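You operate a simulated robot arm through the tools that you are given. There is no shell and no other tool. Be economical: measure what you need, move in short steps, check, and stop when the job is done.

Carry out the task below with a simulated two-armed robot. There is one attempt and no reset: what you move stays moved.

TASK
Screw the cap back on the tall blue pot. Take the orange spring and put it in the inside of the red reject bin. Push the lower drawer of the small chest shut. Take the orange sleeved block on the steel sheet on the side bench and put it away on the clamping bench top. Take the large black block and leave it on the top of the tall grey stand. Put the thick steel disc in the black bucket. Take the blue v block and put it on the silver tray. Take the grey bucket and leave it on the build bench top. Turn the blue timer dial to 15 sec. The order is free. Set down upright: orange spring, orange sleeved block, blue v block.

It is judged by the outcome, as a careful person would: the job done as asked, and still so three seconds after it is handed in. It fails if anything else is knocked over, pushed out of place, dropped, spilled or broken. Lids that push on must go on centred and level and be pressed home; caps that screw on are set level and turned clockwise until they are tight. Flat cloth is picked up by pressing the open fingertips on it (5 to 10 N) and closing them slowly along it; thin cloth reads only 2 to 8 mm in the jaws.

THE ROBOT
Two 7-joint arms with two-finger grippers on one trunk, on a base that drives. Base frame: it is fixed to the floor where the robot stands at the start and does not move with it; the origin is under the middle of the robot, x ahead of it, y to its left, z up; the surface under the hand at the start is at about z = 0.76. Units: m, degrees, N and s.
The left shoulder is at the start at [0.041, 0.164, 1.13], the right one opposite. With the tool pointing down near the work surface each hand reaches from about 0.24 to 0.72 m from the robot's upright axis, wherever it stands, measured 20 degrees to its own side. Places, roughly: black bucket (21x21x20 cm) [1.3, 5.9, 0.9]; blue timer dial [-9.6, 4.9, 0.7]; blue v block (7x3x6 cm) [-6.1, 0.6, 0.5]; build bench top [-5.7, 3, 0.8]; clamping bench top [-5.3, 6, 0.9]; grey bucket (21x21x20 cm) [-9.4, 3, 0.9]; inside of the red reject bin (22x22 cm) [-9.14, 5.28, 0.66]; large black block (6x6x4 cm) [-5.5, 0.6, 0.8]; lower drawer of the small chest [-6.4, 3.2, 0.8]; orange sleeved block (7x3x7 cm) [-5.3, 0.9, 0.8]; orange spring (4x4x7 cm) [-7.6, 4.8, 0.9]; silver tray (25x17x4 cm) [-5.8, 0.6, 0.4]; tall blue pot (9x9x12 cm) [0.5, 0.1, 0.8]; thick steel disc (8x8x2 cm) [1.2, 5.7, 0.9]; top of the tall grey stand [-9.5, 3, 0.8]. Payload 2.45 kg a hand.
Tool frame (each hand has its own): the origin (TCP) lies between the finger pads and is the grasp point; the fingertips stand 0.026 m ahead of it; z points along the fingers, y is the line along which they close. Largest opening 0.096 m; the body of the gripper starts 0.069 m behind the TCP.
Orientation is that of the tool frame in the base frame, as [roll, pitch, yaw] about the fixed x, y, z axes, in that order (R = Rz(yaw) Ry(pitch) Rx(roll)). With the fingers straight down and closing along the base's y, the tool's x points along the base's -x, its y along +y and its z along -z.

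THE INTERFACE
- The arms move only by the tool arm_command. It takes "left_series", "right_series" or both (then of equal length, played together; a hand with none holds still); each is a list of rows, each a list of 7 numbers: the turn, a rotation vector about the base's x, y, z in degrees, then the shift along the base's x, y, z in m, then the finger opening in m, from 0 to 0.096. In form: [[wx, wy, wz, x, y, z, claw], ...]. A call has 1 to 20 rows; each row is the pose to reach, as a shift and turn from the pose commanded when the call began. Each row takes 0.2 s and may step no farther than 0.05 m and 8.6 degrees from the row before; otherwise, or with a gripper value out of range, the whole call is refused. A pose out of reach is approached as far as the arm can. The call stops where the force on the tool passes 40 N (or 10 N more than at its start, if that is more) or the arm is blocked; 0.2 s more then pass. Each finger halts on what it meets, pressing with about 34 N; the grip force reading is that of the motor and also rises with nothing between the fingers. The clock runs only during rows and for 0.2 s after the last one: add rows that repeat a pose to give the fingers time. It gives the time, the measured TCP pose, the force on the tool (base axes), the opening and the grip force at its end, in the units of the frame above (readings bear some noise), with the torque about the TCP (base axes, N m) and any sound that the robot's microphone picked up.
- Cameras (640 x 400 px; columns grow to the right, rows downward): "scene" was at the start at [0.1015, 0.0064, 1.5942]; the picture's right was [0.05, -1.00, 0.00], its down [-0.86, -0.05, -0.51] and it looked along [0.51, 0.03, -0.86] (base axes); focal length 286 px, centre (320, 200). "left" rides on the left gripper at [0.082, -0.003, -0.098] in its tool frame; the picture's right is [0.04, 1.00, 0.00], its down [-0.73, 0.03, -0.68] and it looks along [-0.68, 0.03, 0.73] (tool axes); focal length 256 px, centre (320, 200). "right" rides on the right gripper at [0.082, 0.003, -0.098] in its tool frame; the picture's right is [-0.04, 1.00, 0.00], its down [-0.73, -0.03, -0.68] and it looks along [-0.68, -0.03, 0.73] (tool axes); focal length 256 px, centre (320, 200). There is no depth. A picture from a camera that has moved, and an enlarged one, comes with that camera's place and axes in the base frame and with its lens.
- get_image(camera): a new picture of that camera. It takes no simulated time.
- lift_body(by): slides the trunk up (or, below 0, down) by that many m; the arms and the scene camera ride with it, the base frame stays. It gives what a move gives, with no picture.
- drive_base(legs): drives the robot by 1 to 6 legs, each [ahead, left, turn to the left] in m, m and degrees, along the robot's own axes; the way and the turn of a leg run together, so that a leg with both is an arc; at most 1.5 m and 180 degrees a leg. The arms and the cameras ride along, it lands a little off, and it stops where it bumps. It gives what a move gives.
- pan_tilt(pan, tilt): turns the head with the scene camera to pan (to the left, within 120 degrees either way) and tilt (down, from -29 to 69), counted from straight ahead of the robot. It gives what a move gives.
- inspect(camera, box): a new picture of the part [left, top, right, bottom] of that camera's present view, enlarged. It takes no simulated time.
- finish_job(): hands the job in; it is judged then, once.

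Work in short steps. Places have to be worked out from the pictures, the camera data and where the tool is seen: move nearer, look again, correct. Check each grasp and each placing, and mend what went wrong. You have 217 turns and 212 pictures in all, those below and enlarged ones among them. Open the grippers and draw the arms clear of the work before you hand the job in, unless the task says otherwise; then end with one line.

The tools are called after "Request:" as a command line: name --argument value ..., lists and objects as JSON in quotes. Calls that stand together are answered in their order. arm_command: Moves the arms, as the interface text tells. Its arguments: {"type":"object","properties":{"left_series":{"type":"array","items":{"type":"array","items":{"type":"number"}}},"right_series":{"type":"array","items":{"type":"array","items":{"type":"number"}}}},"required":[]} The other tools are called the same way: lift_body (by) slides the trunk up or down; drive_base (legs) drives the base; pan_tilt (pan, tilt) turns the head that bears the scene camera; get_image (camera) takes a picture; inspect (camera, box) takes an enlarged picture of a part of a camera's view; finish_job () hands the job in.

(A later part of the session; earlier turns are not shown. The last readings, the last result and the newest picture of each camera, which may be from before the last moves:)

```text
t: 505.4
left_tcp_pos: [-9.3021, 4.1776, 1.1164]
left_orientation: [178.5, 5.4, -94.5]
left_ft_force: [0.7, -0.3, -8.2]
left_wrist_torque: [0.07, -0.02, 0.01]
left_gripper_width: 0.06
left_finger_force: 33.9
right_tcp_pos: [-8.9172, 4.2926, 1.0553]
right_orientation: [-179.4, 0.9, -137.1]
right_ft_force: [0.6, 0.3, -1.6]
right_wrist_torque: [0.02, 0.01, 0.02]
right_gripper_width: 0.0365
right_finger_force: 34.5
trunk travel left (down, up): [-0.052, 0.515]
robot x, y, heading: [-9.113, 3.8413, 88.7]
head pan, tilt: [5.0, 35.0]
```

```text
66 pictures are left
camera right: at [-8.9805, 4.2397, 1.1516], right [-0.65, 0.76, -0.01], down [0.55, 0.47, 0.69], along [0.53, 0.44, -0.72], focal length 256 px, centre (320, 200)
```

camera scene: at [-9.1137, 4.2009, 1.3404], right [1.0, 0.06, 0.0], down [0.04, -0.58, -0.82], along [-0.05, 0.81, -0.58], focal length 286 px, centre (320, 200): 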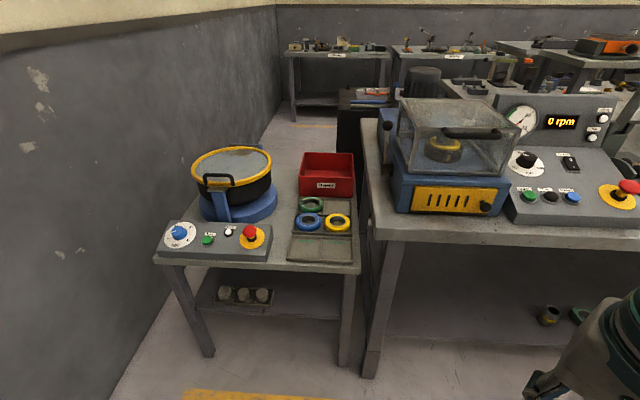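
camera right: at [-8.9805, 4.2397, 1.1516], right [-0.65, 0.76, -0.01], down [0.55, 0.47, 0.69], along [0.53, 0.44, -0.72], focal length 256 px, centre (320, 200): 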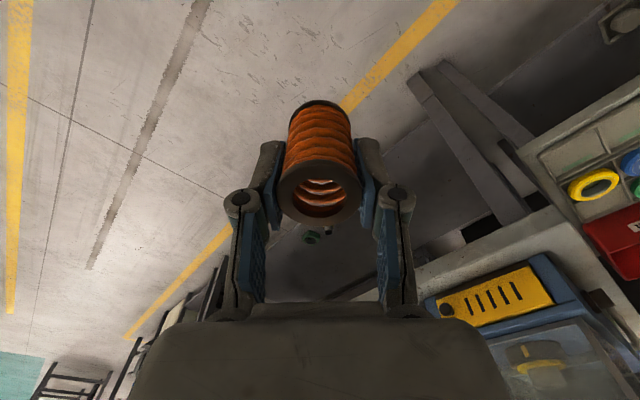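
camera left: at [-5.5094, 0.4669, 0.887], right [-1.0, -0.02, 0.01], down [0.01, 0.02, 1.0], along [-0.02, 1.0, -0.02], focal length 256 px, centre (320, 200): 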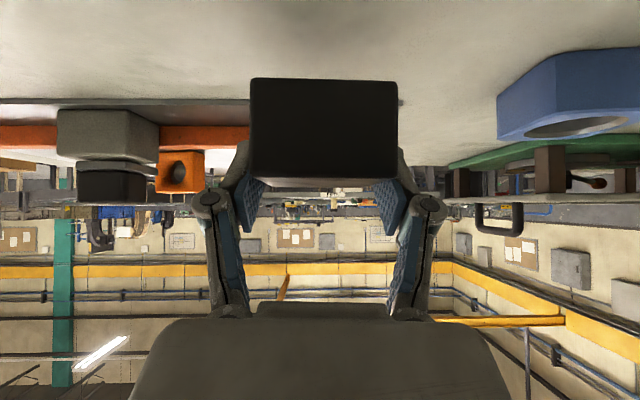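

The small table holds the red reject bin and the control plate with the blue dial. Zooming on both.

Request:
inspect --camera "scene" --box '[150, 210, 280, 270]'

Request:
inspect --camera "scene" --box '[280, 130, 380, 270]'

```text
4.92 times, centred on (215, 240) of scene
camera zoom: at [-9.1137, 4.2009, 1.3404], right [1.0, 0.06, 0.0], down [0.04, -0.58, -0.82], along [-0.05, 0.81, -0.58], focal length 1410 px, centre (837, 3)
```

zoom: 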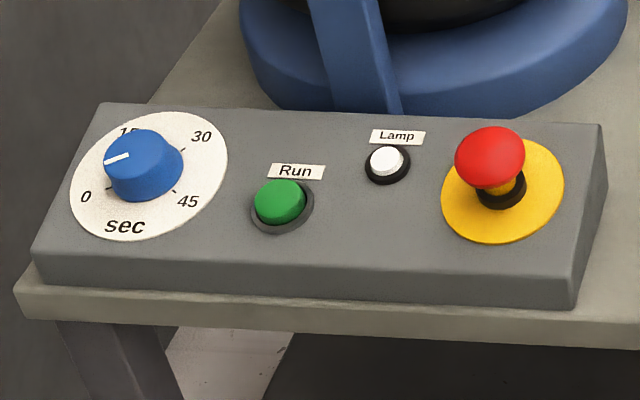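

```text
2.86 times, centred on (330, 200) of scene
camera zoom: at [-9.1137, 4.2009, 1.3404], right [1.0, 0.06, 0.0], down [0.04, -0.58, -0.82], along [-0.05, 0.81, -0.58], focal length 818 px, centre (291, 200)
```

zoom: 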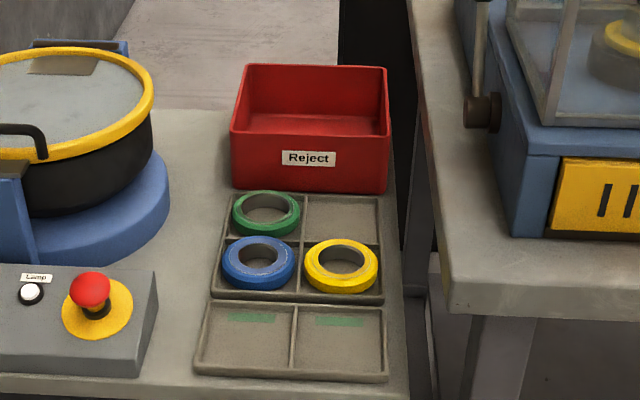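

The bin centre is near (−9.14, 5.28) and the dial near (−9.59, 4.83). I'll line the robot up in front of the small table.

Request:
drive_base --legs '[[0, 0.24, 1.3], [0.6, 0, 0]]'

Request:
pan_tilt --pan 0 --tilt 50

Request:
get_image --camera "scene"

Request:
get_image --camera "right"

```text
t: 510.2
left_tcp_pos: [-9.5736, 4.7731, 1.1134]
left_orientation: [179.5, 5.5, -93.0]
left_ft_force: [-2.8, -0.2, -8.5]
left_wrist_torque: [0.03, -0.08, -0.05]
left_gripper_width: 0.0599
left_finger_force: 34.5
right_tcp_pos: [-9.1917, 4.8956, 1.0563]
right_orientation: [-178.9, 1.6, -135.8]
right_ft_force: [-1.1, 0.6, -1.4]
right_wrist_torque: [0.0, -0.12, 0.03]
right_gripper_width: 0.0363
right_finger_force: 34.0
trunk travel left (down, up): [-0.052, 0.515]
robot x, y, heading: [-9.3596, 4.4347, 90.0]
head pan, tilt: [5.0, 35.0]
```

```text
t: 511.0
left_tcp_pos: [-9.575, 4.7679, 1.1156]
left_orientation: [179.2, 5.5, -93.0]
left_ft_force: [-1.2, -0.4, -9.3]
left_wrist_torque: [0.06, -0.13, 0.04]
left_gripper_width: 0.0599
left_finger_force: 34.4
right_tcp_pos: [-9.1929, 4.8902, 1.0586]
right_orientation: [-179.3, 1.6, -135.7]
right_ft_force: [-1.6, -0.3, 0.0]
right_wrist_torque: [0.02, -0.08, -0.01]
right_gripper_width: 0.0363
right_finger_force: 34.1
trunk travel left (down, up): [-0.052, 0.515]
robot x, y, heading: [-9.3665, 4.4349, 89.9]
head pan, tilt: [0.0, 50.0]
```

```text
63 pictures are left
camera scene: at [-9.3829, 4.7881, 1.3189], right [1.0, 0.0, 0.01], down [0.01, -0.77, -0.64], along [0.01, 0.64, -0.77], focal length 286 px, centre (320, 200)
```

scene: 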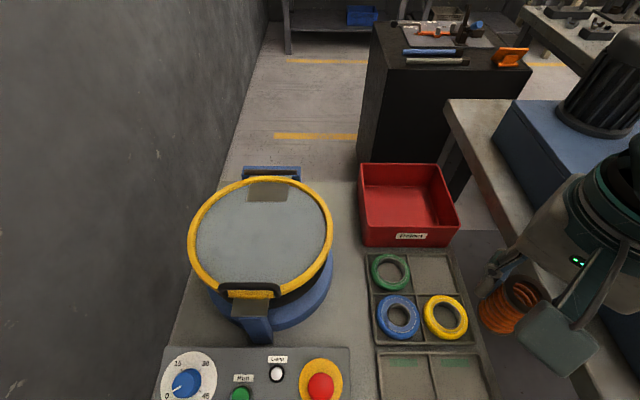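

```text
62 pictures are left
camera right: at [-9.2547, 4.8354, 1.1551], right [-0.67, 0.74, -0.01], down [0.53, 0.48, 0.7], along [0.53, 0.46, -0.71], focal length 256 px, centre (320, 200)
```

right: 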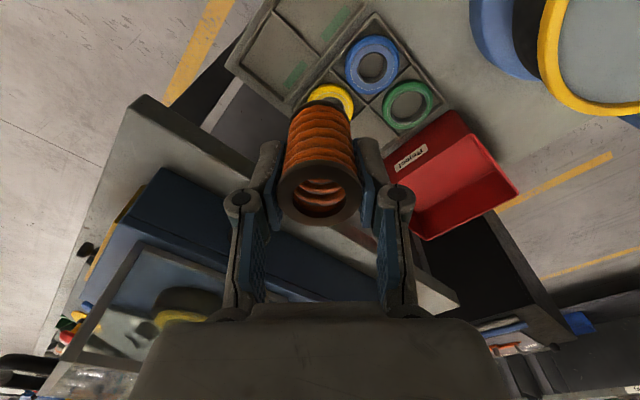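

Before moving further I'll check the right elbow's clearance from the test bench equipment.

Request:
pan_tilt --pan -55 --tilt 45

Request:
get_image --camera "scene"

```text
t: 512.2
left_tcp_pos: [-9.5411, 4.768, 1.1196]
left_orientation: [177.7, 5.6, -93.1]
left_ft_force: [1.6, -0.5, -9.0]
left_wrist_torque: [0.07, 0.04, 0.03]
left_gripper_width: 0.0598
left_finger_force: 33.9
right_tcp_pos: [-9.1611, 4.8912, 1.0542]
right_orientation: [179.9, 0.5, -135.9]
right_ft_force: [0.5, 0.5, -1.1]
right_wrist_torque: [0.02, 0.08, 0.01]
right_gripper_width: 0.0362
right_finger_force: 34.0
trunk travel left (down, up): [-0.052, 0.515]
robot x, y, heading: [-9.3553, 4.4371, 89.8]
head pan, tilt: [-55.0, 45.0]
```

```text
61 pictures are left
camera scene: at [-9.279, 4.7582, 1.325], right [0.57, -0.82, 0.0], down [-0.59, -0.41, -0.7], along [0.57, 0.4, -0.72], focal length 286 px, centre (320, 200)
```

scene: 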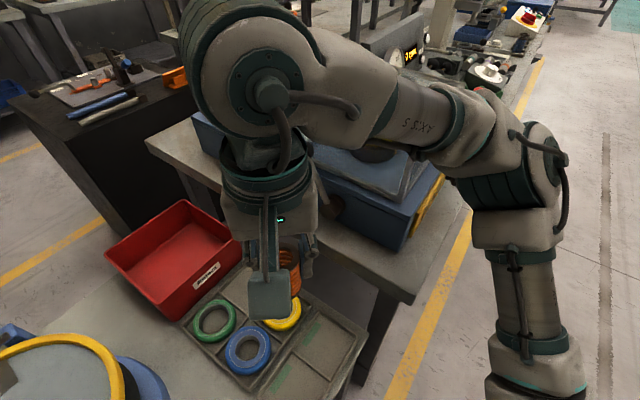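

The forearm would crowd the test-bench equipment if I reach from here. I'll shift the base 10 cm left and a bit forward so the arm reaches diagonally away from it, and lower the trunk fully.

Request:
drive_base --legs '[[0.06, 0.1, 0]]'

Request:
lift_body --by -0.045

Request:
arm_command --right_series '[[0, 0, 0, 0, 0, -0.02, 0.028], [0, 0, 0, 0, 0.02, -0.04, 0.028], [0, 0, 0, 0, 0.05, -0.06, 0.028], [0, 0, 0, 0, 0.08, -0.08, 0.028], [0, 0, 0, 0, 0.11, -0.1, 0.028], [0, 0, 0, 0, 0.11, -0.1, 0.028], [0, 0, 0, 0, 0.11, -0.1, 0.028], [0, 0, 0, 0, 0.11, -0.1, 0.028]]'

Request:
get_image --camera "scene"

```text
t: 513.4
left_tcp_pos: [-9.6306, 4.8282, 1.1205]
left_orientation: [177.3, 5.5, -93.4]
left_ft_force: [3.1, -0.5, -9.3]
left_wrist_torque: [0.08, 0.09, 0.01]
left_gripper_width: 0.0598
left_finger_force: 34.0
right_tcp_pos: [-9.2509, 4.9484, 1.0531]
right_orientation: [179.5, 0.2, -136.1]
right_ft_force: [0.4, 0.9, -0.9]
right_wrist_torque: [-0.01, 0.09, -0.02]
right_gripper_width: 0.0362
right_finger_force: 33.9
trunk travel left (down, up): [-0.052, 0.515]
robot x, y, heading: [-9.4556, 4.4938, 90.2]
head pan, tilt: [-55.0, 45.0]
```

```text
t: 514.3
left_tcp_pos: [-9.6506, 4.8187, 1.0762]
left_orientation: [178.4, 6.1, -93.3]
left_ft_force: [-0.2, -0.7, -9.1]
left_wrist_torque: [0.11, -0.01, 0.0]
left_gripper_width: 0.0597
left_finger_force: 33.6
right_tcp_pos: [-9.2691, 4.977, 0.9773]
right_orientation: [-175.8, -2.8, -136.1]
right_ft_force: [-0.1, 0.3, -0.4]
right_wrist_torque: [0.05, -0.02, 0.02]
right_gripper_width: 0.0362
right_finger_force: 34.1
trunk travel left (down, up): [-0.007, 0.56]
robot x, y, heading: [-9.4535, 4.4979, 89.6]
head pan, tilt: [-55.0, 45.0]
```

```text
t: 516.1
left_tcp_pos: [-9.674, 4.82, 1.0711]
left_orientation: [179.5, 5.9, -93.2]
left_ft_force: [-0.4, -0.1, -8.3]
left_wrist_torque: [0.04, 0.01, -0.01]
left_gripper_width: 0.06
left_finger_force: 33.8
right_tcp_pos: [-9.2901, 5.0914, 0.8806]
right_orientation: [-175.0, -2.3, -136.0]
right_ft_force: [-1.7, -0.2, -0.3]
right_wrist_torque: [0.04, -0.06, 0.0]
right_gripper_width: 0.0361
right_finger_force: 34.1
trunk travel left (down, up): [-0.007, 0.56]
robot x, y, heading: [-9.4625, 4.4981, 90.1]
head pan, tilt: [-55.0, 45.0]
```

```text
60 pictures are left
camera scene: at [-9.4113, 4.876, 1.2609], right [0.57, -0.82, 0.01], down [-0.57, -0.41, -0.71], along [0.59, 0.4, -0.7], focal length 286 px, centre (320, 200)
```

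scene: 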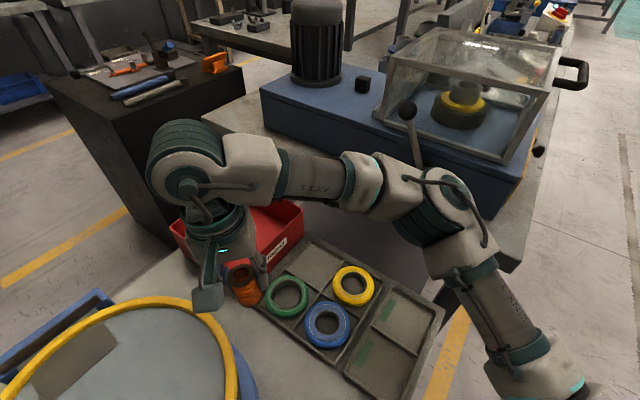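

The hand got tilted ~5° when the trunk bottomed out, so I'll correct that while extending towards the bin in small steps, keeping clear of the machine's lever.

Request:
arm_command --right_series '[[1, 0.4, 0, 0.015, 0.025, 0, 0.028], [2, 0.8, 0, 0.03, 0.05, 0, 0.028], [3, 1.2, 0, 0.045, 0.08, 0, 0.028], [4, 1.5, 0, 0.06, 0.11, 0, 0.028], [5.2, 1.8, 0, 0.075, 0.14, 0, 0.028], [5.2, 1.8, 0, 0.09, 0.165, 0, 0.028], [5.2, 1.8, 0, 0.09, 0.165, 0, 0.028]]'

Request:
get_image --camera "scene"

Request:
get_image --camera "right"

```text
t: 517.7
left_tcp_pos: [-9.6678, 4.8208, 1.0727]
left_orientation: [179.1, 5.9, -93.1]
left_ft_force: [-1.5, -0.3, -8.0]
left_wrist_torque: [0.07, -0.04, -0.04]
left_gripper_width: 0.0598
left_finger_force: 34.1
right_tcp_pos: [-9.1958, 5.2408, 0.8757]
right_orientation: [179.9, -0.2, -135.9]
right_ft_force: [-1.0, 0.0, 0.2]
right_wrist_torque: [0.02, -0.06, -0.02]
right_gripper_width: 0.036
right_finger_force: 34.2
right hand out of reach, approached as far as the arm can: row 6, 7
trunk travel left (down, up): [-0.007, 0.56]
robot x, y, heading: [-9.4536, 4.4955, 90.0]
head pan, tilt: [-55.0, 45.0]
```

```text
59 pictures are left
camera scene: at [-9.4055, 4.8762, 1.2607], right [0.57, -0.82, 0.01], down [-0.57, -0.41, -0.71], along [0.59, 0.4, -0.7], focal length 286 px, centre (320, 200)
```

scene: 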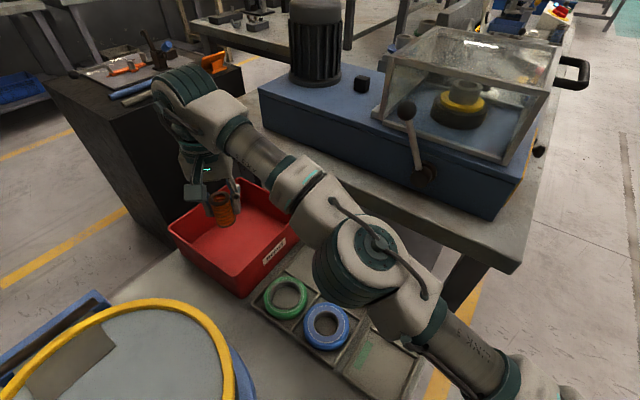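

```text
58 pictures are left
camera right: at [-9.2559, 5.188, 0.9748], right [-0.67, 0.74, 0.0], down [0.55, 0.49, 0.68], along [0.5, 0.45, -0.74], focal length 256 px, centre (320, 200)
```

right: 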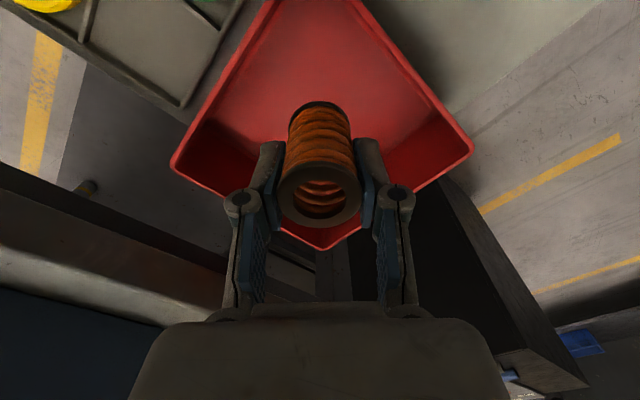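

The spring hangs vertically over the bin (bin x −9.257…−9.045, y 5.178…5.383). I'll lower it inside.

Request:
arm_command --right_series '[[0, 0, 0, 0.008, 0.004, -0.03, 0.028], [0, 0, 0, 0.012, 0.008, -0.06, 0.028], [0, 0, 0, 0.012, 0.01, -0.09, 0.028], [0, 0, 0, 0.012, 0.01, -0.12, 0.028], [0, 0, 0, 0.012, 0.01, -0.135, 0.028]]'

Request:
get_image --camera "right"

```text
t: 518.9
left_tcp_pos: [-9.644, 4.8225, 1.0761]
left_orientation: [178.2, 5.8, -93.2]
left_ft_force: [0.3, 0.0, -8.8]
left_wrist_torque: [0.12, 0.0, 0.01]
left_gripper_width: 0.0599
left_finger_force: 33.9
right_tcp_pos: [-9.162, 5.2773, 0.7387]
right_orientation: [179.3, -0.9, -136.2]
right_ft_force: [0.3, 0.4, -1.3]
right_wrist_torque: [-0.02, 0.04, -0.04]
right_gripper_width: 0.0362
right_finger_force: 33.5
right hand out of reach, approached as far as the arm can: row 1, 2, 3, 4, 5
trunk travel left (down, up): [-0.007, 0.56]
robot x, y, heading: [-9.4523, 4.4933, 89.9]
head pan, tilt: [-55.0, 45.0]
```

```text
57 pictures are left
camera right: at [-9.2195, 5.224, 0.8376], right [-0.66, 0.75, 0.01], down [0.56, 0.49, 0.67], along [0.49, 0.45, -0.75], focal length 256 px, centre (320, 200)
```

right: 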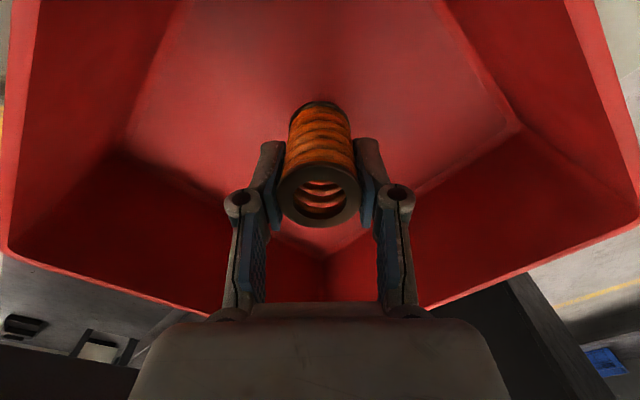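

The spring is in the centre of the bin, nearly at the floor. I'll lower slowly to contact.

Request:
arm_command --right_series '[[0, 0, 0, 0, 0, -0.006, 0.028], [0, 0, 0, 0, 0, -0.011, 0.028], [0, 0, 0, 0, 0, -0.016, 0.028], [0, 0, 0, 0, 0, -0.02, 0.028]]'

```text
t: 519.9
left_tcp_pos: [-9.6529, 4.8223, 1.0748]
left_orientation: [178.5, 5.8, -93.2]
left_ft_force: [0.5, 0.4, -8.0]
left_wrist_torque: [0.04, 0.01, -0.02]
left_gripper_width: 0.0598
left_finger_force: 34.0
right_tcp_pos: [-9.1669, 5.2799, 0.722]
right_orientation: [179.5, -0.8, -136.0]
right_ft_force: [-1.0, 0.2, 0.0]
right_wrist_torque: [-0.02, -0.01, 0.02]
right_gripper_width: 0.0361
right_finger_force: 33.5
trunk travel left (down, up): [-0.007, 0.56]
robot x, y, heading: [-9.4573, 4.4941, 89.8]
head pan, tilt: [-55.0, 45.0]
```

Request:
arm_command --right_series '[[0, 0, 0, 0, 0, -0.004, 0.028], [0, 0, 0, 0, 0, -0.008, 0.028], [0, 0, 0, 0, 0, -0.012, 0.028], [0, 0, 0, 0, 0, -0.015, 0.028]]'

Request:
get_image --camera "right"

```text
t: 520.9
left_tcp_pos: [-9.6555, 4.8193, 1.0744]
left_orientation: [178.6, 6.2, -93.2]
left_ft_force: [-0.3, -0.2, -8.1]
left_wrist_torque: [0.07, -0.02, -0.02]
left_gripper_width: 0.0597
left_finger_force: 34.4
right_tcp_pos: [-9.1679, 5.2809, 0.7111]
right_orientation: [179.5, -0.3, -136.1]
right_ft_force: [6.2, 2.6, 19.0]
right_wrist_torque: [0.27, -0.49, 0.02]
right_gripper_width: 0.0362
right_finger_force: 34.0
right hand out of reach, approached as far as the arm can: row 4
trunk travel left (down, up): [-0.007, 0.56]
robot x, y, heading: [-9.4533, 4.4953, 89.7]
head pan, tilt: [-55.0, 45.0]
```

```text
56 pictures are left
camera right: at [-9.2272, 5.2265, 0.8107], right [-0.66, 0.75, 0.01], down [0.56, 0.49, 0.68], along [0.5, 0.45, -0.74], focal length 256 px, centre (320, 200)
```

right: 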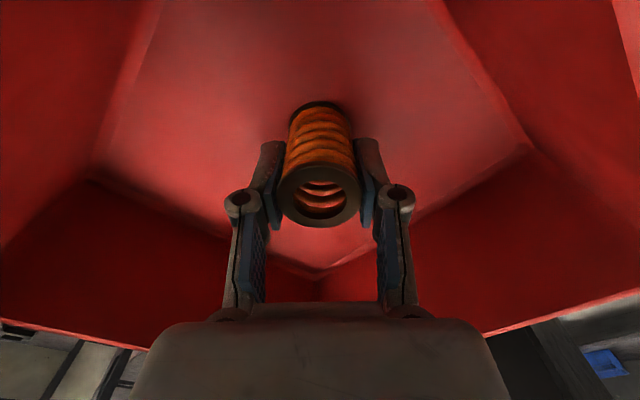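

Touchdown. I'll ease off, open modestly, and rise straight up.

Request:
arm_command --right_series '[[0, 0, 0, 0, 0, 0.004, 0.03], [0, 0, 0, 0, 0, 0.004, 0.045], [0, 0, 0, 0, 0, 0.004, 0.058], [0, 0, 0, 0, 0, 0.004, 0.06], [0, 0, 0, 0, 0, 0.02, 0.06], [0, 0, 0, 0, 0, 0.05, 0.06], [0, 0, 0, 0, 0, 0.09, 0.06], [0, 0, 0, 0, -0.01, 0.13, 0.06], [0, 0, 0, -0.01, -0.03, 0.16, 0.06]]'

Request:
get_image --camera "right"

```text
t: 522.9
left_tcp_pos: [-9.6524, 4.821, 1.0746]
left_orientation: [178.4, 5.9, -93.2]
left_ft_force: [0.1, -0.1, -8.1]
left_wrist_torque: [0.07, -0.05, -0.02]
left_gripper_width: 0.0599
left_finger_force: 34.8
right_tcp_pos: [-9.1766, 5.2434, 0.8665]
right_orientation: [179.6, -0.6, -136.0]
right_ft_force: [0.3, -0.6, 0.9]
right_wrist_torque: [0.02, 0.04, -0.04]
right_gripper_width: 0.0599
right_finger_force: 0.0
right hand out of reach, approached as far as the arm can: row 6, 7, 8, 9
trunk travel left (down, up): [-0.007, 0.56]
robot x, y, heading: [-9.4549, 4.494, 89.7]
head pan, tilt: [-55.0, 45.0]
```

```text
55 pictures are left
camera right: at [-9.2359, 5.1892, 0.9665], right [-0.67, 0.75, 0.01], down [0.56, 0.49, 0.67], along [0.5, 0.45, -0.74], focal length 256 px, centre (320, 200)
```

right: 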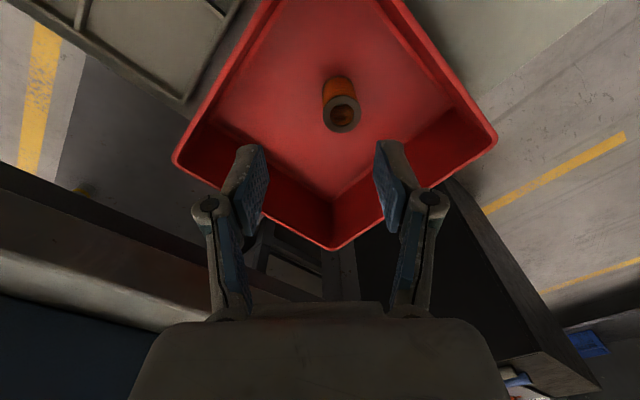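

The spring stands upright in the bin. I'll retract the right hand and take a close look at the dial with the head camera.

Request:
arm_command --right_series '[[0, 0, 5, -0.01, -0.04, 0.02, 0.06], [0, 0, 10, -0.02, -0.08, 0.04, 0.06], [0, 0, 15, -0.02, -0.12, 0.06, 0.06], [0, 0, 20, -0.02, -0.16, 0.08, 0.06], [0, 0, 25, -0.02, -0.2, 0.1, 0.06], [0, 0, 30, -0.02, -0.24, 0.11, 0.06], [0, 0, 35, -0.02, -0.28, 0.11, 0.06], [0, 0, 40, -0.02, -0.32, 0.11, 0.06], [0, 0, 45, -0.02, -0.34, 0.11, 0.06]]'

Request:
pan_tilt --pan 25 --tilt 66

Request:
get_image --camera "scene"

```text
t: 525.1
left_tcp_pos: [-9.6859, 4.8084, 1.0861]
left_orientation: [-175.8, 7.2, -92.0]
left_ft_force: [1.2, -5.6, -7.6]
left_wrist_torque: [0.33, 0.02, -0.01]
left_gripper_width: 0.0597
left_finger_force: 34.2
right_tcp_pos: [-9.2378, 4.9065, 0.9561]
right_orientation: [-179.6, 0.8, -88.0]
right_ft_force: [-1.2, 0.6, -3.0]
right_wrist_torque: [-0.04, 0.01, 0.03]
right_gripper_width: 0.0599
right_finger_force: 0.0
right hand out of reach, approached as far as the arm can: row 6, 7, 8, 9
trunk travel left (down, up): [-0.007, 0.56]
robot x, y, heading: [-9.4601, 4.5096, 91.5]
head pan, tilt: [-55.0, 45.0]
stopped in row 9 (right hand): the arm was blocked; the commanded pose is now the measured one
```

```text
t: 526.6
left_tcp_pos: [-9.6893, 4.8155, 1.0835]
left_orientation: [-174.4, 6.7, -91.4]
left_ft_force: [0.6, 0.0, -8.6]
left_wrist_torque: [0.1, 0.02, 0.01]
left_gripper_width: 0.0599
left_finger_force: 33.8
right_tcp_pos: [-9.2347, 4.9144, 0.9516]
right_orientation: [-179.5, 0.2, -88.0]
right_ft_force: [0.3, 1.1, -0.7]
right_wrist_torque: [-0.07, -0.02, -0.01]
right_gripper_width: 0.0602
right_finger_force: 0.0
trunk travel left (down, up): [-0.007, 0.56]
robot x, y, heading: [-9.4548, 4.5082, 91.9]
head pan, tilt: [25.0, 66.0]
```

```text
54 pictures are left
camera scene: at [-9.56, 4.8893, 1.2328], right [0.89, 0.45, 0.05], down [0.43, -0.82, -0.38], along [-0.13, 0.36, -0.92], focal length 286 px, centre (320, 200)
```

scene: 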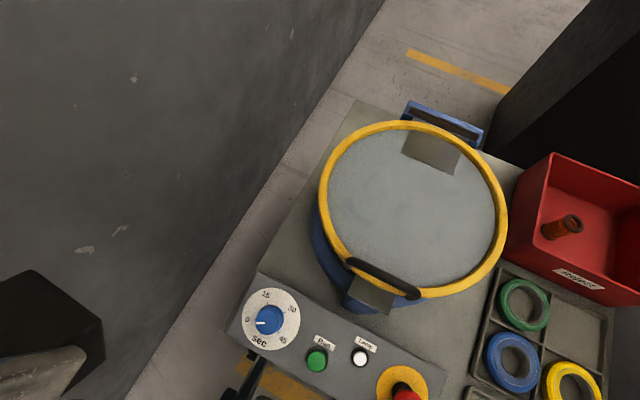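

The body shows a slight lean and heading change, so something on the right arm may be touching. I'll look to the right.

Request:
pan_tilt --pan -70 --tilt 40

Request:
get_image --camera "scene"

```text
t: 528.4
left_tcp_pos: [-9.6887, 4.8152, 1.0832]
left_orientation: [-174.3, 6.8, -91.4]
left_ft_force: [1.1, -1.9, -10.1]
left_wrist_torque: [0.21, -0.02, 0.0]
left_gripper_width: 0.0602
left_finger_force: 34.3
right_tcp_pos: [-9.2349, 4.9143, 0.9515]
right_orientation: [-179.7, 0.2, -87.9]
right_ft_force: [-0.9, -0.3, -0.8]
right_wrist_torque: [0.02, -0.02, -0.02]
right_gripper_width: 0.0604
right_finger_force: 0.0
trunk travel left (down, up): [-0.007, 0.56]
robot x, y, heading: [-9.4563, 4.5078, 92.0]
head pan, tilt: [-70.0, 40.0]
```

```text
53 pictures are left
camera scene: at [-9.4575, 4.8698, 1.2713], right [0.37, -0.93, 0.02], down [-0.55, -0.24, -0.8], along [0.75, 0.28, -0.6], focal length 286 px, centre (320, 200)
```

scene: 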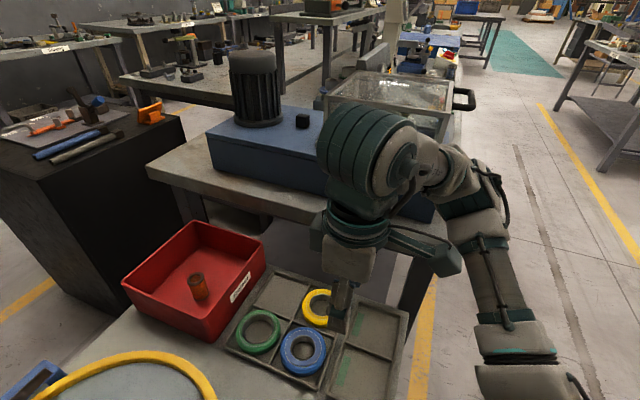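

The right forearm appears to be resting by the test-bench edge. I'll raise the trunk to relieve it before moving away.

Request:
lift_body --by 0.08

Request:
get_image --camera "scene"

```text
t: 529.0
left_tcp_pos: [-9.5652, 4.7376, 1.1658]
left_orientation: [-176.9, 11.1, -93.6]
left_ft_force: [4.9, -8.8, -4.8]
left_wrist_torque: [0.39, 0.26, 0.08]
left_gripper_width: 0.0598
left_finger_force: 34.3
right_tcp_pos: [-9.1068, 4.8361, 0.9826]
right_orientation: [172.3, 5.7, -90.5]
right_ft_force: [1.1, -1.2, 3.4]
right_wrist_torque: [0.16, 0.13, -0.05]
right_gripper_width: 0.06
right_finger_force: 0.0
trunk travel left (down, up): [-0.041, 0.526]
robot x, y, heading: [-9.4469, 4.4973, 89.9]
head pan, tilt: [-70.0, 40.0]
stopped: the arm was blocked; the commanded pose is now the measured one
```

```text
52 pictures are left
camera scene: at [-9.3417, 4.7761, 1.3297], right [0.34, -0.94, -0.03], down [-0.62, -0.2, -0.76], along [0.71, 0.27, -0.65], focal length 286 px, centre (320, 200)
```

scene: 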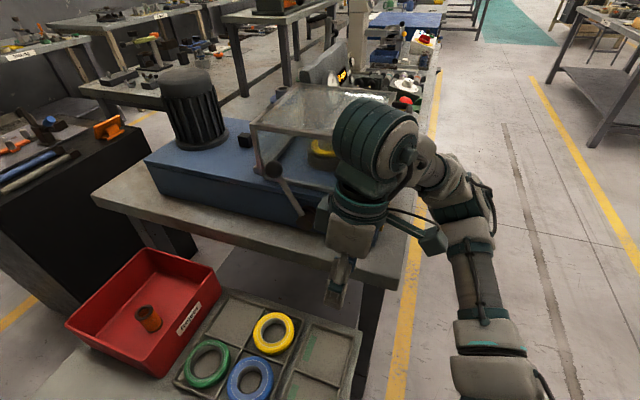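

It has come free but the body is rocking. I'll let it settle and check.

Request:
pan_tilt --pan -40 --tilt 45

Request:
pan_tilt --pan 0 --tilt 50

Request:
get_image --camera "scene"

```text
t: 529.9
left_tcp_pos: [-9.5501, 4.7818, 1.1406]
left_orientation: [178.7, 8.0, -93.4]
left_ft_force: [6.6, 0.7, -9.5]
left_wrist_torque: [0.02, 0.36, 0.06]
left_gripper_width: 0.0597
left_finger_force: 33.5
right_tcp_pos: [-9.1101, 4.8715, 0.967]
right_orientation: [173.9, 2.2, -90.1]
right_ft_force: [0.6, -0.9, 0.6]
right_wrist_torque: [0.07, 0.18, 0.0]
right_gripper_width: 0.06
right_finger_force: 0.1
trunk travel left (down, up): [-0.041, 0.526]
robot x, y, heading: [-9.4448, 4.4985, 90.0]
head pan, tilt: [-40.0, 45.0]
```

```text
t: 531.0
left_tcp_pos: [-9.617, 4.7812, 1.1357]
left_orientation: [-178.8, 8.2, -93.0]
left_ft_force: [-0.1, 0.1, -8.4]
left_wrist_torque: [0.03, -0.01, 0.01]
left_gripper_width: 0.0597
left_finger_force: 33.5
right_tcp_pos: [-9.1696, 4.8689, 0.9816]
right_orientation: [177.2, 2.3, -89.6]
right_ft_force: [0.7, 0.0, 0.4]
right_wrist_torque: [0.04, -0.01, -0.02]
right_gripper_width: 0.0599
right_finger_force: 0.1
trunk travel left (down, up): [-0.041, 0.526]
robot x, y, heading: [-9.4594, 4.4956, 90.1]
head pan, tilt: [0.0, 50.0]
```

```text
51 pictures are left
camera scene: at [-9.4474, 4.8624, 1.3028], right [1.0, 0.0, -0.01], down [-0.01, -0.77, -0.64], along [-0.01, 0.64, -0.77], focal length 286 px, centre (320, 200)
```

scene: 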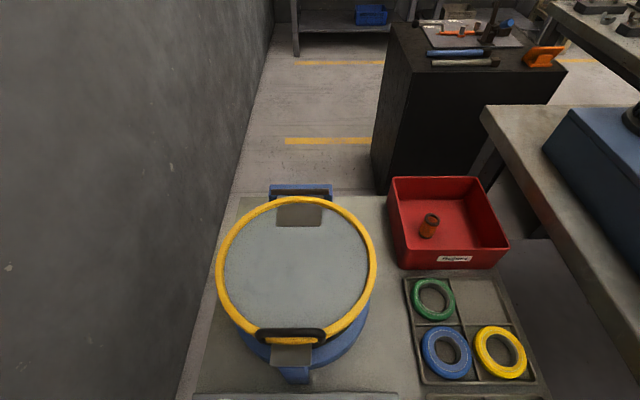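

Settled and everything is in place. I'll back away and turn round to face the tall grey stand.

Request:
drive_base --legs '[[-0.6, 0, 0], [0, -0.35, 0], [0, 0, -180]]'

Request:
pan_tilt --pan -15 --tilt 40

Request:
get_image --camera "scene"

```text
t: 543.5
left_tcp_pos: [-8.9462, 3.6159, 1.1348]
left_orientation: [-178.5, 8.1, 88.0]
left_ft_force: [1.1, -0.1, -8.6]
left_wrist_torque: [-0.03, 0.07, -0.03]
left_gripper_width: 0.0599
left_finger_force: 33.6
right_tcp_pos: [-9.3923, 3.5224, 0.9811]
right_orientation: [176.6, 2.4, 91.0]
right_ft_force: [0.6, 0.1, -0.1]
right_wrist_torque: [0.02, 0.05, 0.0]
right_gripper_width: 0.0599
right_finger_force: 0.0
trunk travel left (down, up): [-0.041, 0.526]
robot x, y, heading: [-9.1089, 3.8968, -89.1]
head pan, tilt: [0.0, 50.0]
```

```text
t: 544.3
left_tcp_pos: [-8.9462, 3.6211, 1.1371]
left_orientation: [-178.7, 8.2, 87.9]
left_ft_force: [1.0, 0.6, -8.4]
left_wrist_torque: [0.0, 0.04, 0.02]
left_gripper_width: 0.0597
left_finger_force: 33.8
right_tcp_pos: [-9.3928, 3.5252, 0.9815]
right_orientation: [176.3, 2.9, 91.0]
right_ft_force: [-0.3, -0.3, 0.2]
right_wrist_torque: [-0.02, 0.05, 0.02]
right_gripper_width: 0.0601
right_finger_force: 0.0
trunk travel left (down, up): [-0.041, 0.526]
robot x, y, heading: [-9.1097, 3.8996, -89.2]
head pan, tilt: [-15.0, 40.0]
```

```text
50 pictures are left
camera scene: at [-9.1184, 3.5272, 1.3175], right [-0.97, 0.24, 0.01], down [0.15, 0.63, -0.76], along [-0.19, -0.74, -0.65], focal length 286 px, centre (320, 200)
```

scene: 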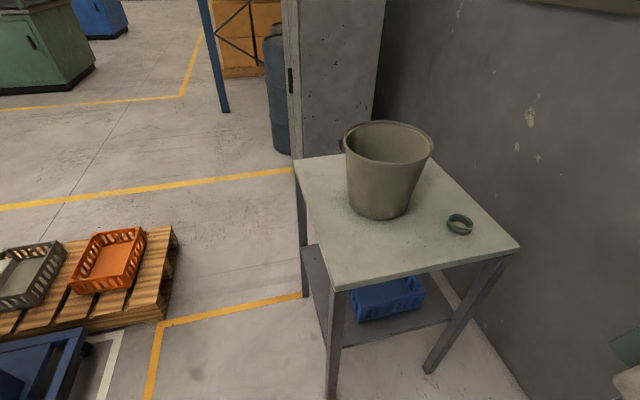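

The stand top (x −9.69…−9.23, y 2.71…3.21) has room at its near-left corner for the block. I'll strafe right into position and tilt the left hand back to its grasp angle so the block is level.

Request:
drive_base --legs '[[0.1, -0.3, 0]]'

Request:
arm_command --left_series '[[-6, 0, 0, 0, -0.01, 0, 0.048], [-12, 0, 0, 0, -0.02, 0, 0.048], [-18, 0, 0, 0, -0.03, -0.01, 0.048], [-24, 0, 0, 0, -0.04, -0.03, 0.048], [-30, 0, 0, 0, -0.05, -0.05, 0.048], [-36, 0, 0, 0, -0.06, -0.07, 0.048], [-38, 0, 0, 0, -0.07, -0.09, 0.048], [-38, 0, 0, 0, -0.07, -0.1, 0.048]]'

Request:
get_image --camera "scene"

Request:
get_image --camera "left"

```text
t: 546.5
left_tcp_pos: [-9.2462, 3.5125, 1.1363]
left_orientation: [-178.5, 8.3, 88.1]
left_ft_force: [0.5, -0.4, -8.2]
left_wrist_torque: [0.0, -0.04, 0.0]
left_gripper_width: 0.0597
left_finger_force: 34.1
right_tcp_pos: [-9.693, 3.4158, 0.9817]
right_orientation: [176.6, 2.7, 91.2]
right_ft_force: [0.8, 0.9, -0.1]
right_wrist_torque: [0.01, 0.05, 0.0]
right_gripper_width: 0.06
right_finger_force: 0.1
trunk travel left (down, up): [-0.041, 0.526]
robot x, y, heading: [-9.4098, 3.7916, -88.8]
head pan, tilt: [-15.0, 40.0]
```

```text
t: 548.3
left_tcp_pos: [-9.2577, 3.4467, 1.0389]
left_orientation: [179.1, 46.4, 87.0]
left_ft_force: [-0.5, 0.6, -9.1]
left_wrist_torque: [0.11, -0.01, 0.0]
left_gripper_width: 0.0597
left_finger_force: 33.5
right_tcp_pos: [-9.7026, 3.4189, 0.9811]
right_orientation: [175.8, 3.1, 91.2]
right_ft_force: [-0.3, -0.4, -0.4]
right_wrist_torque: [-0.03, -0.06, -0.01]
right_gripper_width: 0.06
right_finger_force: 0.0
trunk travel left (down, up): [-0.041, 0.526]
robot x, y, heading: [-9.4134, 3.7885, -89.0]
head pan, tilt: [-15.0, 40.0]
```

```text
49 pictures are left
camera scene: at [-9.4312, 3.4182, 1.3174], right [-0.97, 0.24, 0.0], down [0.16, 0.63, -0.76], along [-0.18, -0.74, -0.65], focal length 286 px, centre (320, 200)
```

scene: 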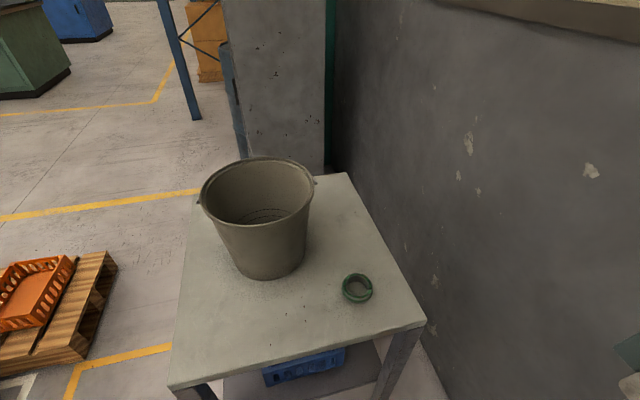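

```text
48 pictures are left
camera left: at [-9.2547, 3.5741, 1.0475], right [1.0, -0.01, -0.02], down [0.02, -0.01, 1.0], along [-0.01, -1.0, -0.01], focal length 256 px, centre (320, 200)
```

left: 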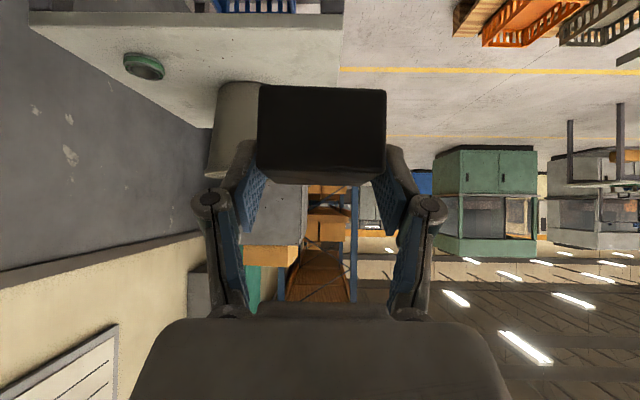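

The block is level in the gripper. I'll bring it diagonally over the near-left corner of the stand, target (−9.285, 3.13).

Request:
arm_command --left_series '[[0, 0, 0, -0.004, -0.038, -0.018, 0.048], [0, 0, 0, -0.008, -0.076, -0.036, 0.048], [0, 0, 0, -0.012, -0.114, -0.054, 0.048], [0, 0, 0, -0.016, -0.152, -0.072, 0.048], [0, 0, 0, -0.02, -0.19, -0.09, 0.048], [0, 0, 0, -0.024, -0.228, -0.108, 0.048], [0, 0, 0, -0.027, -0.266, -0.126, 0.048], [0, 0, 0, -0.027, -0.31, -0.144, 0.048], [0, 0, 0, -0.027, -0.31, -0.155, 0.048]]'

Request:
get_image --camera "scene"

Request:
get_image --camera "left"

```text
t: 550.3
left_tcp_pos: [-9.2839, 3.1382, 0.8852]
left_orientation: [179.1, 46.5, 87.0]
left_ft_force: [0.0, 0.1, -8.8]
left_wrist_torque: [0.16, -0.01, -0.03]
left_gripper_width: 0.0597
left_finger_force: 33.7
right_tcp_pos: [-9.7025, 3.4202, 0.9818]
right_orientation: [175.8, 3.2, 91.1]
right_ft_force: [0.6, 0.2, -0.1]
right_wrist_torque: [-0.02, -0.02, 0.01]
right_gripper_width: 0.0599
right_finger_force: 0.1
trunk travel left (down, up): [-0.041, 0.526]
robot x, y, heading: [-9.4129, 3.7914, -89.0]
head pan, tilt: [-15.0, 40.0]
```

```text
47 pictures are left
camera scene: at [-9.4302, 3.4162, 1.3171], right [-0.97, 0.24, 0.0], down [0.16, 0.63, -0.76], along [-0.18, -0.74, -0.65], focal length 286 px, centre (320, 200)
```

scene: 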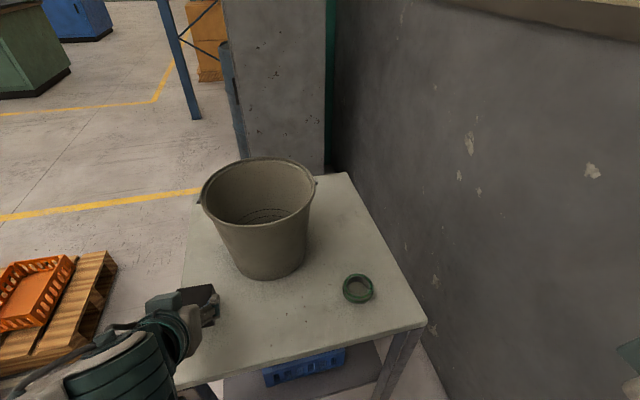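

```text
46 pictures are left
camera left: at [-9.2815, 3.2653, 0.8936], right [1.0, -0.01, -0.02], down [0.02, -0.01, 1.0], along [-0.01, -1.0, -0.01], focal length 256 px, centre (320, 200)
```

left: 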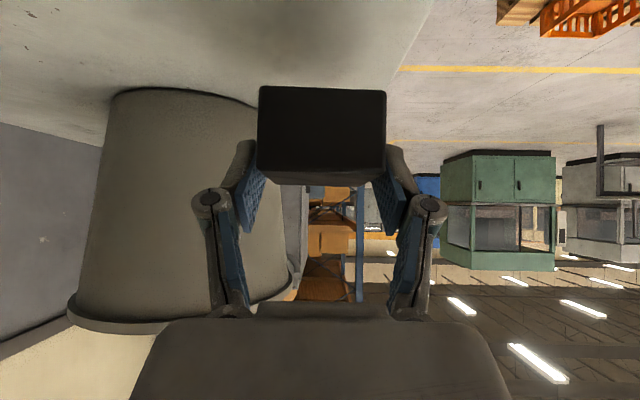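

The position is good. I'll lower slowly to contact.

Request:
arm_command --left_series '[[0, 0, 0, 0, 0, -0.012, 0.048], [0, 0, 0, 0, 0, -0.024, 0.048], [0, 0, 0, 0, 0, -0.032, 0.048], [0, 0, 0, 0, 0, -0.038, 0.048], [0, 0, 0, 0, 0, -0.043, 0.048]]'

```text
t: 551.5
left_tcp_pos: [-9.2845, 3.136, 0.8458]
left_orientation: [179.2, 46.9, 87.2]
left_ft_force: [1.8, -4.0, 7.3]
left_wrist_torque: [0.21, 0.42, 0.03]
left_gripper_width: 0.0598
left_finger_force: 35.0
right_tcp_pos: [-9.7028, 3.4204, 0.9828]
right_orientation: [175.8, 3.2, 91.2]
right_ft_force: [-0.1, 0.0, 1.0]
right_wrist_torque: [0.03, -0.01, -0.03]
right_gripper_width: 0.0599
right_finger_force: 0.1
trunk travel left (down, up): [-0.041, 0.526]
robot x, y, heading: [-9.4131, 3.7932, -89.3]
head pan, tilt: [-15.0, 40.0]
```

Touchdown at 0.846. I'll open and withdraw along the tool axis.

Request:
arm_command --left_series '[[0, 0, 0, 0, 0, 0.0, 0.06], [0, 0, 0, 0, 0, 0.001, 0.08], [0, 0, 0, 0, 0, 0.001, 0.09], [0, 0, 0, 0, 0.02, 0.02, 0.09], [0, 0, 0, 0, 0.05, 0.05, 0.09], [0, 0, 0, 0, 0.08, 0.08, 0.09], [0, 0, 0, 0, 0.11, 0.11, 0.09], [0, 0, 0, 0, 0.14, 0.14, 0.09], [0, 0, 0, 0, 0.17, 0.17, 0.09], [6, 0, 0, 0, 0.2, 0.19, 0.09], [12, 0, 0, 0, 0.22, 0.2, 0.09], [18, 0, 0, 0, 0.23, 0.21, 0.09], [24, 0, 0, 0, 0.24, 0.22, 0.09], [30, 0, 0, 0, 0.25, 0.22, 0.09], [36, 0, 0, 0, 0.26, 0.22, 0.09], [42, 0, 0, 0, 0.27, 0.22, 0.09]]'

Request:
get_image --camera "scene"

```text
t: 554.9
left_tcp_pos: [-9.2823, 3.4038, 1.0595]
left_orientation: [-178.8, 4.3, 88.0]
left_ft_force: [-0.2, -0.1, -0.9]
left_wrist_torque: [0.02, 0.05, -0.03]
left_gripper_width: 0.0899
left_finger_force: 0.0
right_tcp_pos: [-9.7018, 3.4176, 0.9804]
right_orientation: [175.8, 3.0, 91.1]
right_ft_force: [1.5, -1.0, -0.2]
right_wrist_torque: [0.03, 0.0, -0.01]
right_gripper_width: 0.0598
right_finger_force: 0.0
trunk travel left (down, up): [-0.041, 0.526]
robot x, y, heading: [-9.4084, 3.7924, -89.3]
head pan, tilt: [-15.0, 40.0]
```

```text
45 pictures are left
camera scene: at [-9.4303, 3.4151, 1.3162], right [-0.97, 0.24, 0.0], down [0.16, 0.63, -0.76], along [-0.18, -0.74, -0.65], focal length 286 px, centre (320, 200)
```

scene: 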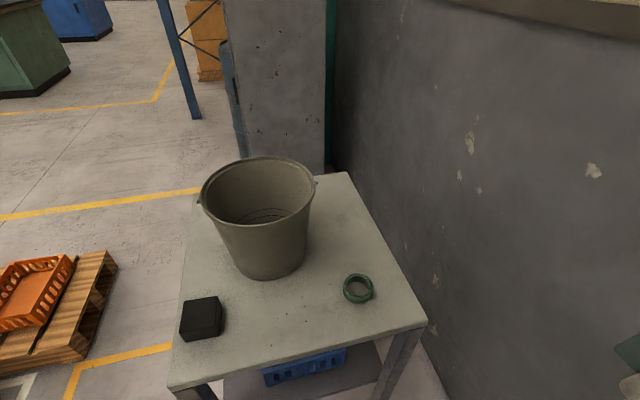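

The black block is on the stand. Next is the dial with the free left hand: I'll turn round and drive up to the small table again.

Request:
drive_base --legs '[[0, 0, 180], [0.58, 0, 0]]'

Request:
pan_tilt --pan 25 --tilt 66

Request:
get_image --camera "scene"

```text
t: 565.6
left_tcp_pos: [-9.5605, 4.7714, 1.0605]
left_orientation: [-178.9, 4.5, -91.8]
left_ft_force: [0.6, 0.5, -0.2]
left_wrist_torque: [-0.01, 0.0, -0.02]
left_gripper_width: 0.0901
left_finger_force: 0.1
right_tcp_pos: [-9.1397, 4.758, 0.9811]
right_orientation: [175.9, 3.0, -88.6]
right_ft_force: [-0.5, 0.5, -0.1]
right_wrist_torque: [-0.06, 0.02, 0.01]
right_gripper_width: 0.0597
right_finger_force: 0.1
trunk travel left (down, up): [-0.041, 0.526]
robot x, y, heading: [-9.4253, 4.387, 91.1]
head pan, tilt: [-15.0, 40.0]
```

```text
t: 566.7
left_tcp_pos: [-9.5601, 4.7666, 1.0639]
left_orientation: [-178.8, 4.8, -91.6]
left_ft_force: [-0.8, 0.4, 0.7]
left_wrist_torque: [-0.01, -0.07, -0.05]
left_gripper_width: 0.0902
left_finger_force: 0.0
right_tcp_pos: [-9.1411, 4.7527, 0.9838]
right_orientation: [175.7, 3.4, -88.6]
right_ft_force: [-0.4, -0.8, 0.1]
right_wrist_torque: [0.0, 0.01, -0.02]
right_gripper_width: 0.0601
right_finger_force: 0.1
trunk travel left (down, up): [-0.041, 0.526]
robot x, y, heading: [-9.4297, 4.3832, 91.3]
head pan, tilt: [25.0, 66.0]
```

```text
44 pictures are left
camera scene: at [-9.4609, 4.7277, 1.2841], right [0.9, 0.44, 0.0], down [0.4, -0.82, -0.4], along [-0.18, 0.36, -0.92], focal length 286 px, centre (320, 200)
```

scene: 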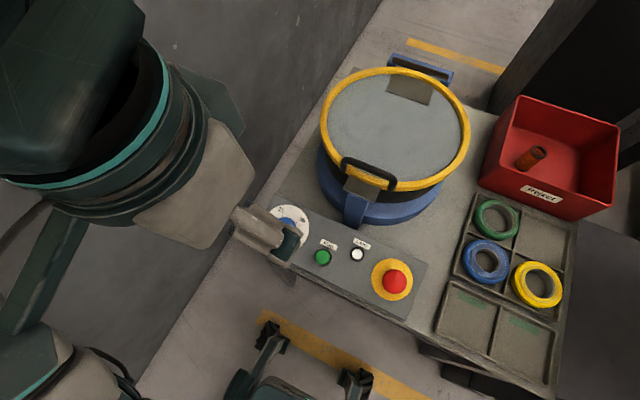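

The hand hides the dial from the head; I'll look with the left wrist camera instead.

Request:
get_image --camera "left"

```text
43 pictures are left
camera left: at [-9.5599, 4.6764, 1.1545], right [-1.0, -0.01, -0.02], down [-0.02, 0.68, 0.74], along [0.01, 0.74, -0.68], focal length 256 px, centre (320, 200)
```

left: 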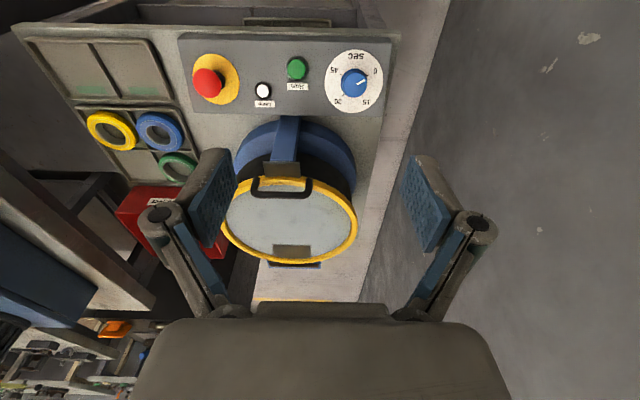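

Request:
inspect --camera "left" --box '[310, 35, 400, 125]'

```text
4.44 times, centred on (355, 80) of left
camera zoom: at [-9.5599, 4.6764, 1.1545], right [-1.0, -0.01, -0.02], down [-0.02, 0.68, 0.74], along [0.01, 0.74, -0.68], focal length 1138 px, centre (164, 733)
```

zoom: 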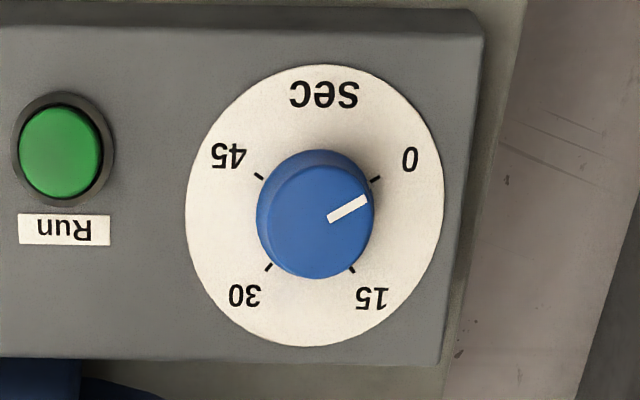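

The pointer is at 0 and the ticks are about 77° apart, so 15 needs roughly 77° clockwise. The knob is at about (−9.607, 4.849) on a face sloped ~22° towards me; I'll tilt the left hand to match and come in above it.

Request:
arm_command --left_series '[[3, 0, 0, -0.008, 0.006, -0.035, 0.07], [6, 0, 0, -0.016, 0.012, -0.07, 0.07], [9, 0, 0, -0.024, 0.02, -0.105, 0.07], [12, 0, 0, -0.032, 0.028, -0.14, 0.07], [15, 0, 0, -0.04, 0.036, -0.175, 0.07], [17, 0, 0, -0.047, 0.045, -0.21, 0.07], [17, 0, 0, -0.047, 0.049, -0.24, 0.07], [17, 0, 0, -0.047, 0.049, -0.24, 0.07]]'

Request:
get_image --camera "left"

```text
t: 568.5
left_tcp_pos: [-9.6053, 4.813, 0.8248]
left_orientation: [-179.2, 21.9, -91.8]
left_ft_force: [0.3, 0.3, -0.2]
left_wrist_torque: [0.0, 0.0, -0.01]
left_gripper_width: 0.0702
left_finger_force: 0.1
right_tcp_pos: [-9.1426, 4.7552, 0.9841]
right_orientation: [175.6, 3.4, -88.6]
right_ft_force: [-0.3, 0.2, -0.3]
right_wrist_torque: [0.02, -0.02, 0.01]
right_gripper_width: 0.06
right_finger_force: 0.1
trunk travel left (down, up): [-0.041, 0.526]
robot x, y, heading: [-9.4331, 4.3852, 91.4]
head pan, tilt: [25.0, 66.0]
```

```text
41 pictures are left
camera left: at [-9.6063, 4.7012, 0.8863], right [-1.0, 0.0, -0.03], down [-0.02, 0.43, 0.9], along [0.01, 0.9, -0.43], focal length 256 px, centre (320, 200)
```

left: 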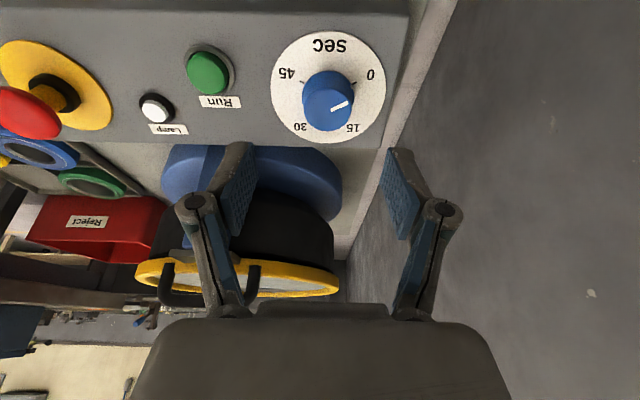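

Triangulating from both views, the knob top is at (−9.610, 4.860, 0.724), with the face tilted about 14°. I'll reduce the tilt and move in, checking once before gripping.

Request:
arm_command --left_series '[[-3, 0, 0, -0.005, 0.015, -0.015, 0.075], [-7, 0, 0, -0.005, 0.03, -0.035, 0.075], [-7, 0, 0, -0.005, 0.036, -0.055, 0.075], [-7, 0, 0, -0.005, 0.04, -0.07, 0.075], [-7, 0, 0, -0.005, 0.04, -0.07, 0.075]]'

Request:
get_image --camera "left"

```text
t: 569.7
left_tcp_pos: [-9.6121, 4.8565, 0.7547]
left_orientation: [-179.2, 14.8, -91.8]
left_ft_force: [0.4, 0.4, -0.5]
left_wrist_torque: [0.02, 0.01, 0.0]
left_gripper_width: 0.0751
left_finger_force: 0.2
right_tcp_pos: [-9.1397, 4.7537, 0.9837]
right_orientation: [175.7, 3.5, -88.7]
right_ft_force: [0.8, -0.3, 0.7]
right_wrist_torque: [0.0, 0.02, 0.01]
right_gripper_width: 0.0599
right_finger_force: 0.0
trunk travel left (down, up): [-0.041, 0.526]
robot x, y, heading: [-9.4305, 4.3847, 90.9]
head pan, tilt: [25.0, 66.0]
```

```text
40 pictures are left
camera left: at [-9.612, 4.7526, 0.8283], right [-1.0, 0.0, -0.03], down [-0.02, 0.54, 0.84], along [0.01, 0.84, -0.54], focal length 256 px, centre (320, 200)
```

left: 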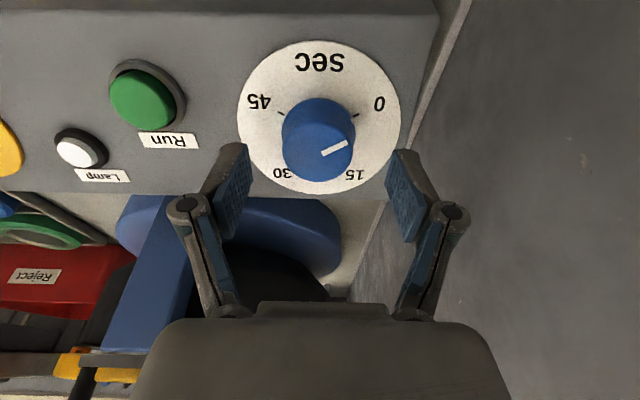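

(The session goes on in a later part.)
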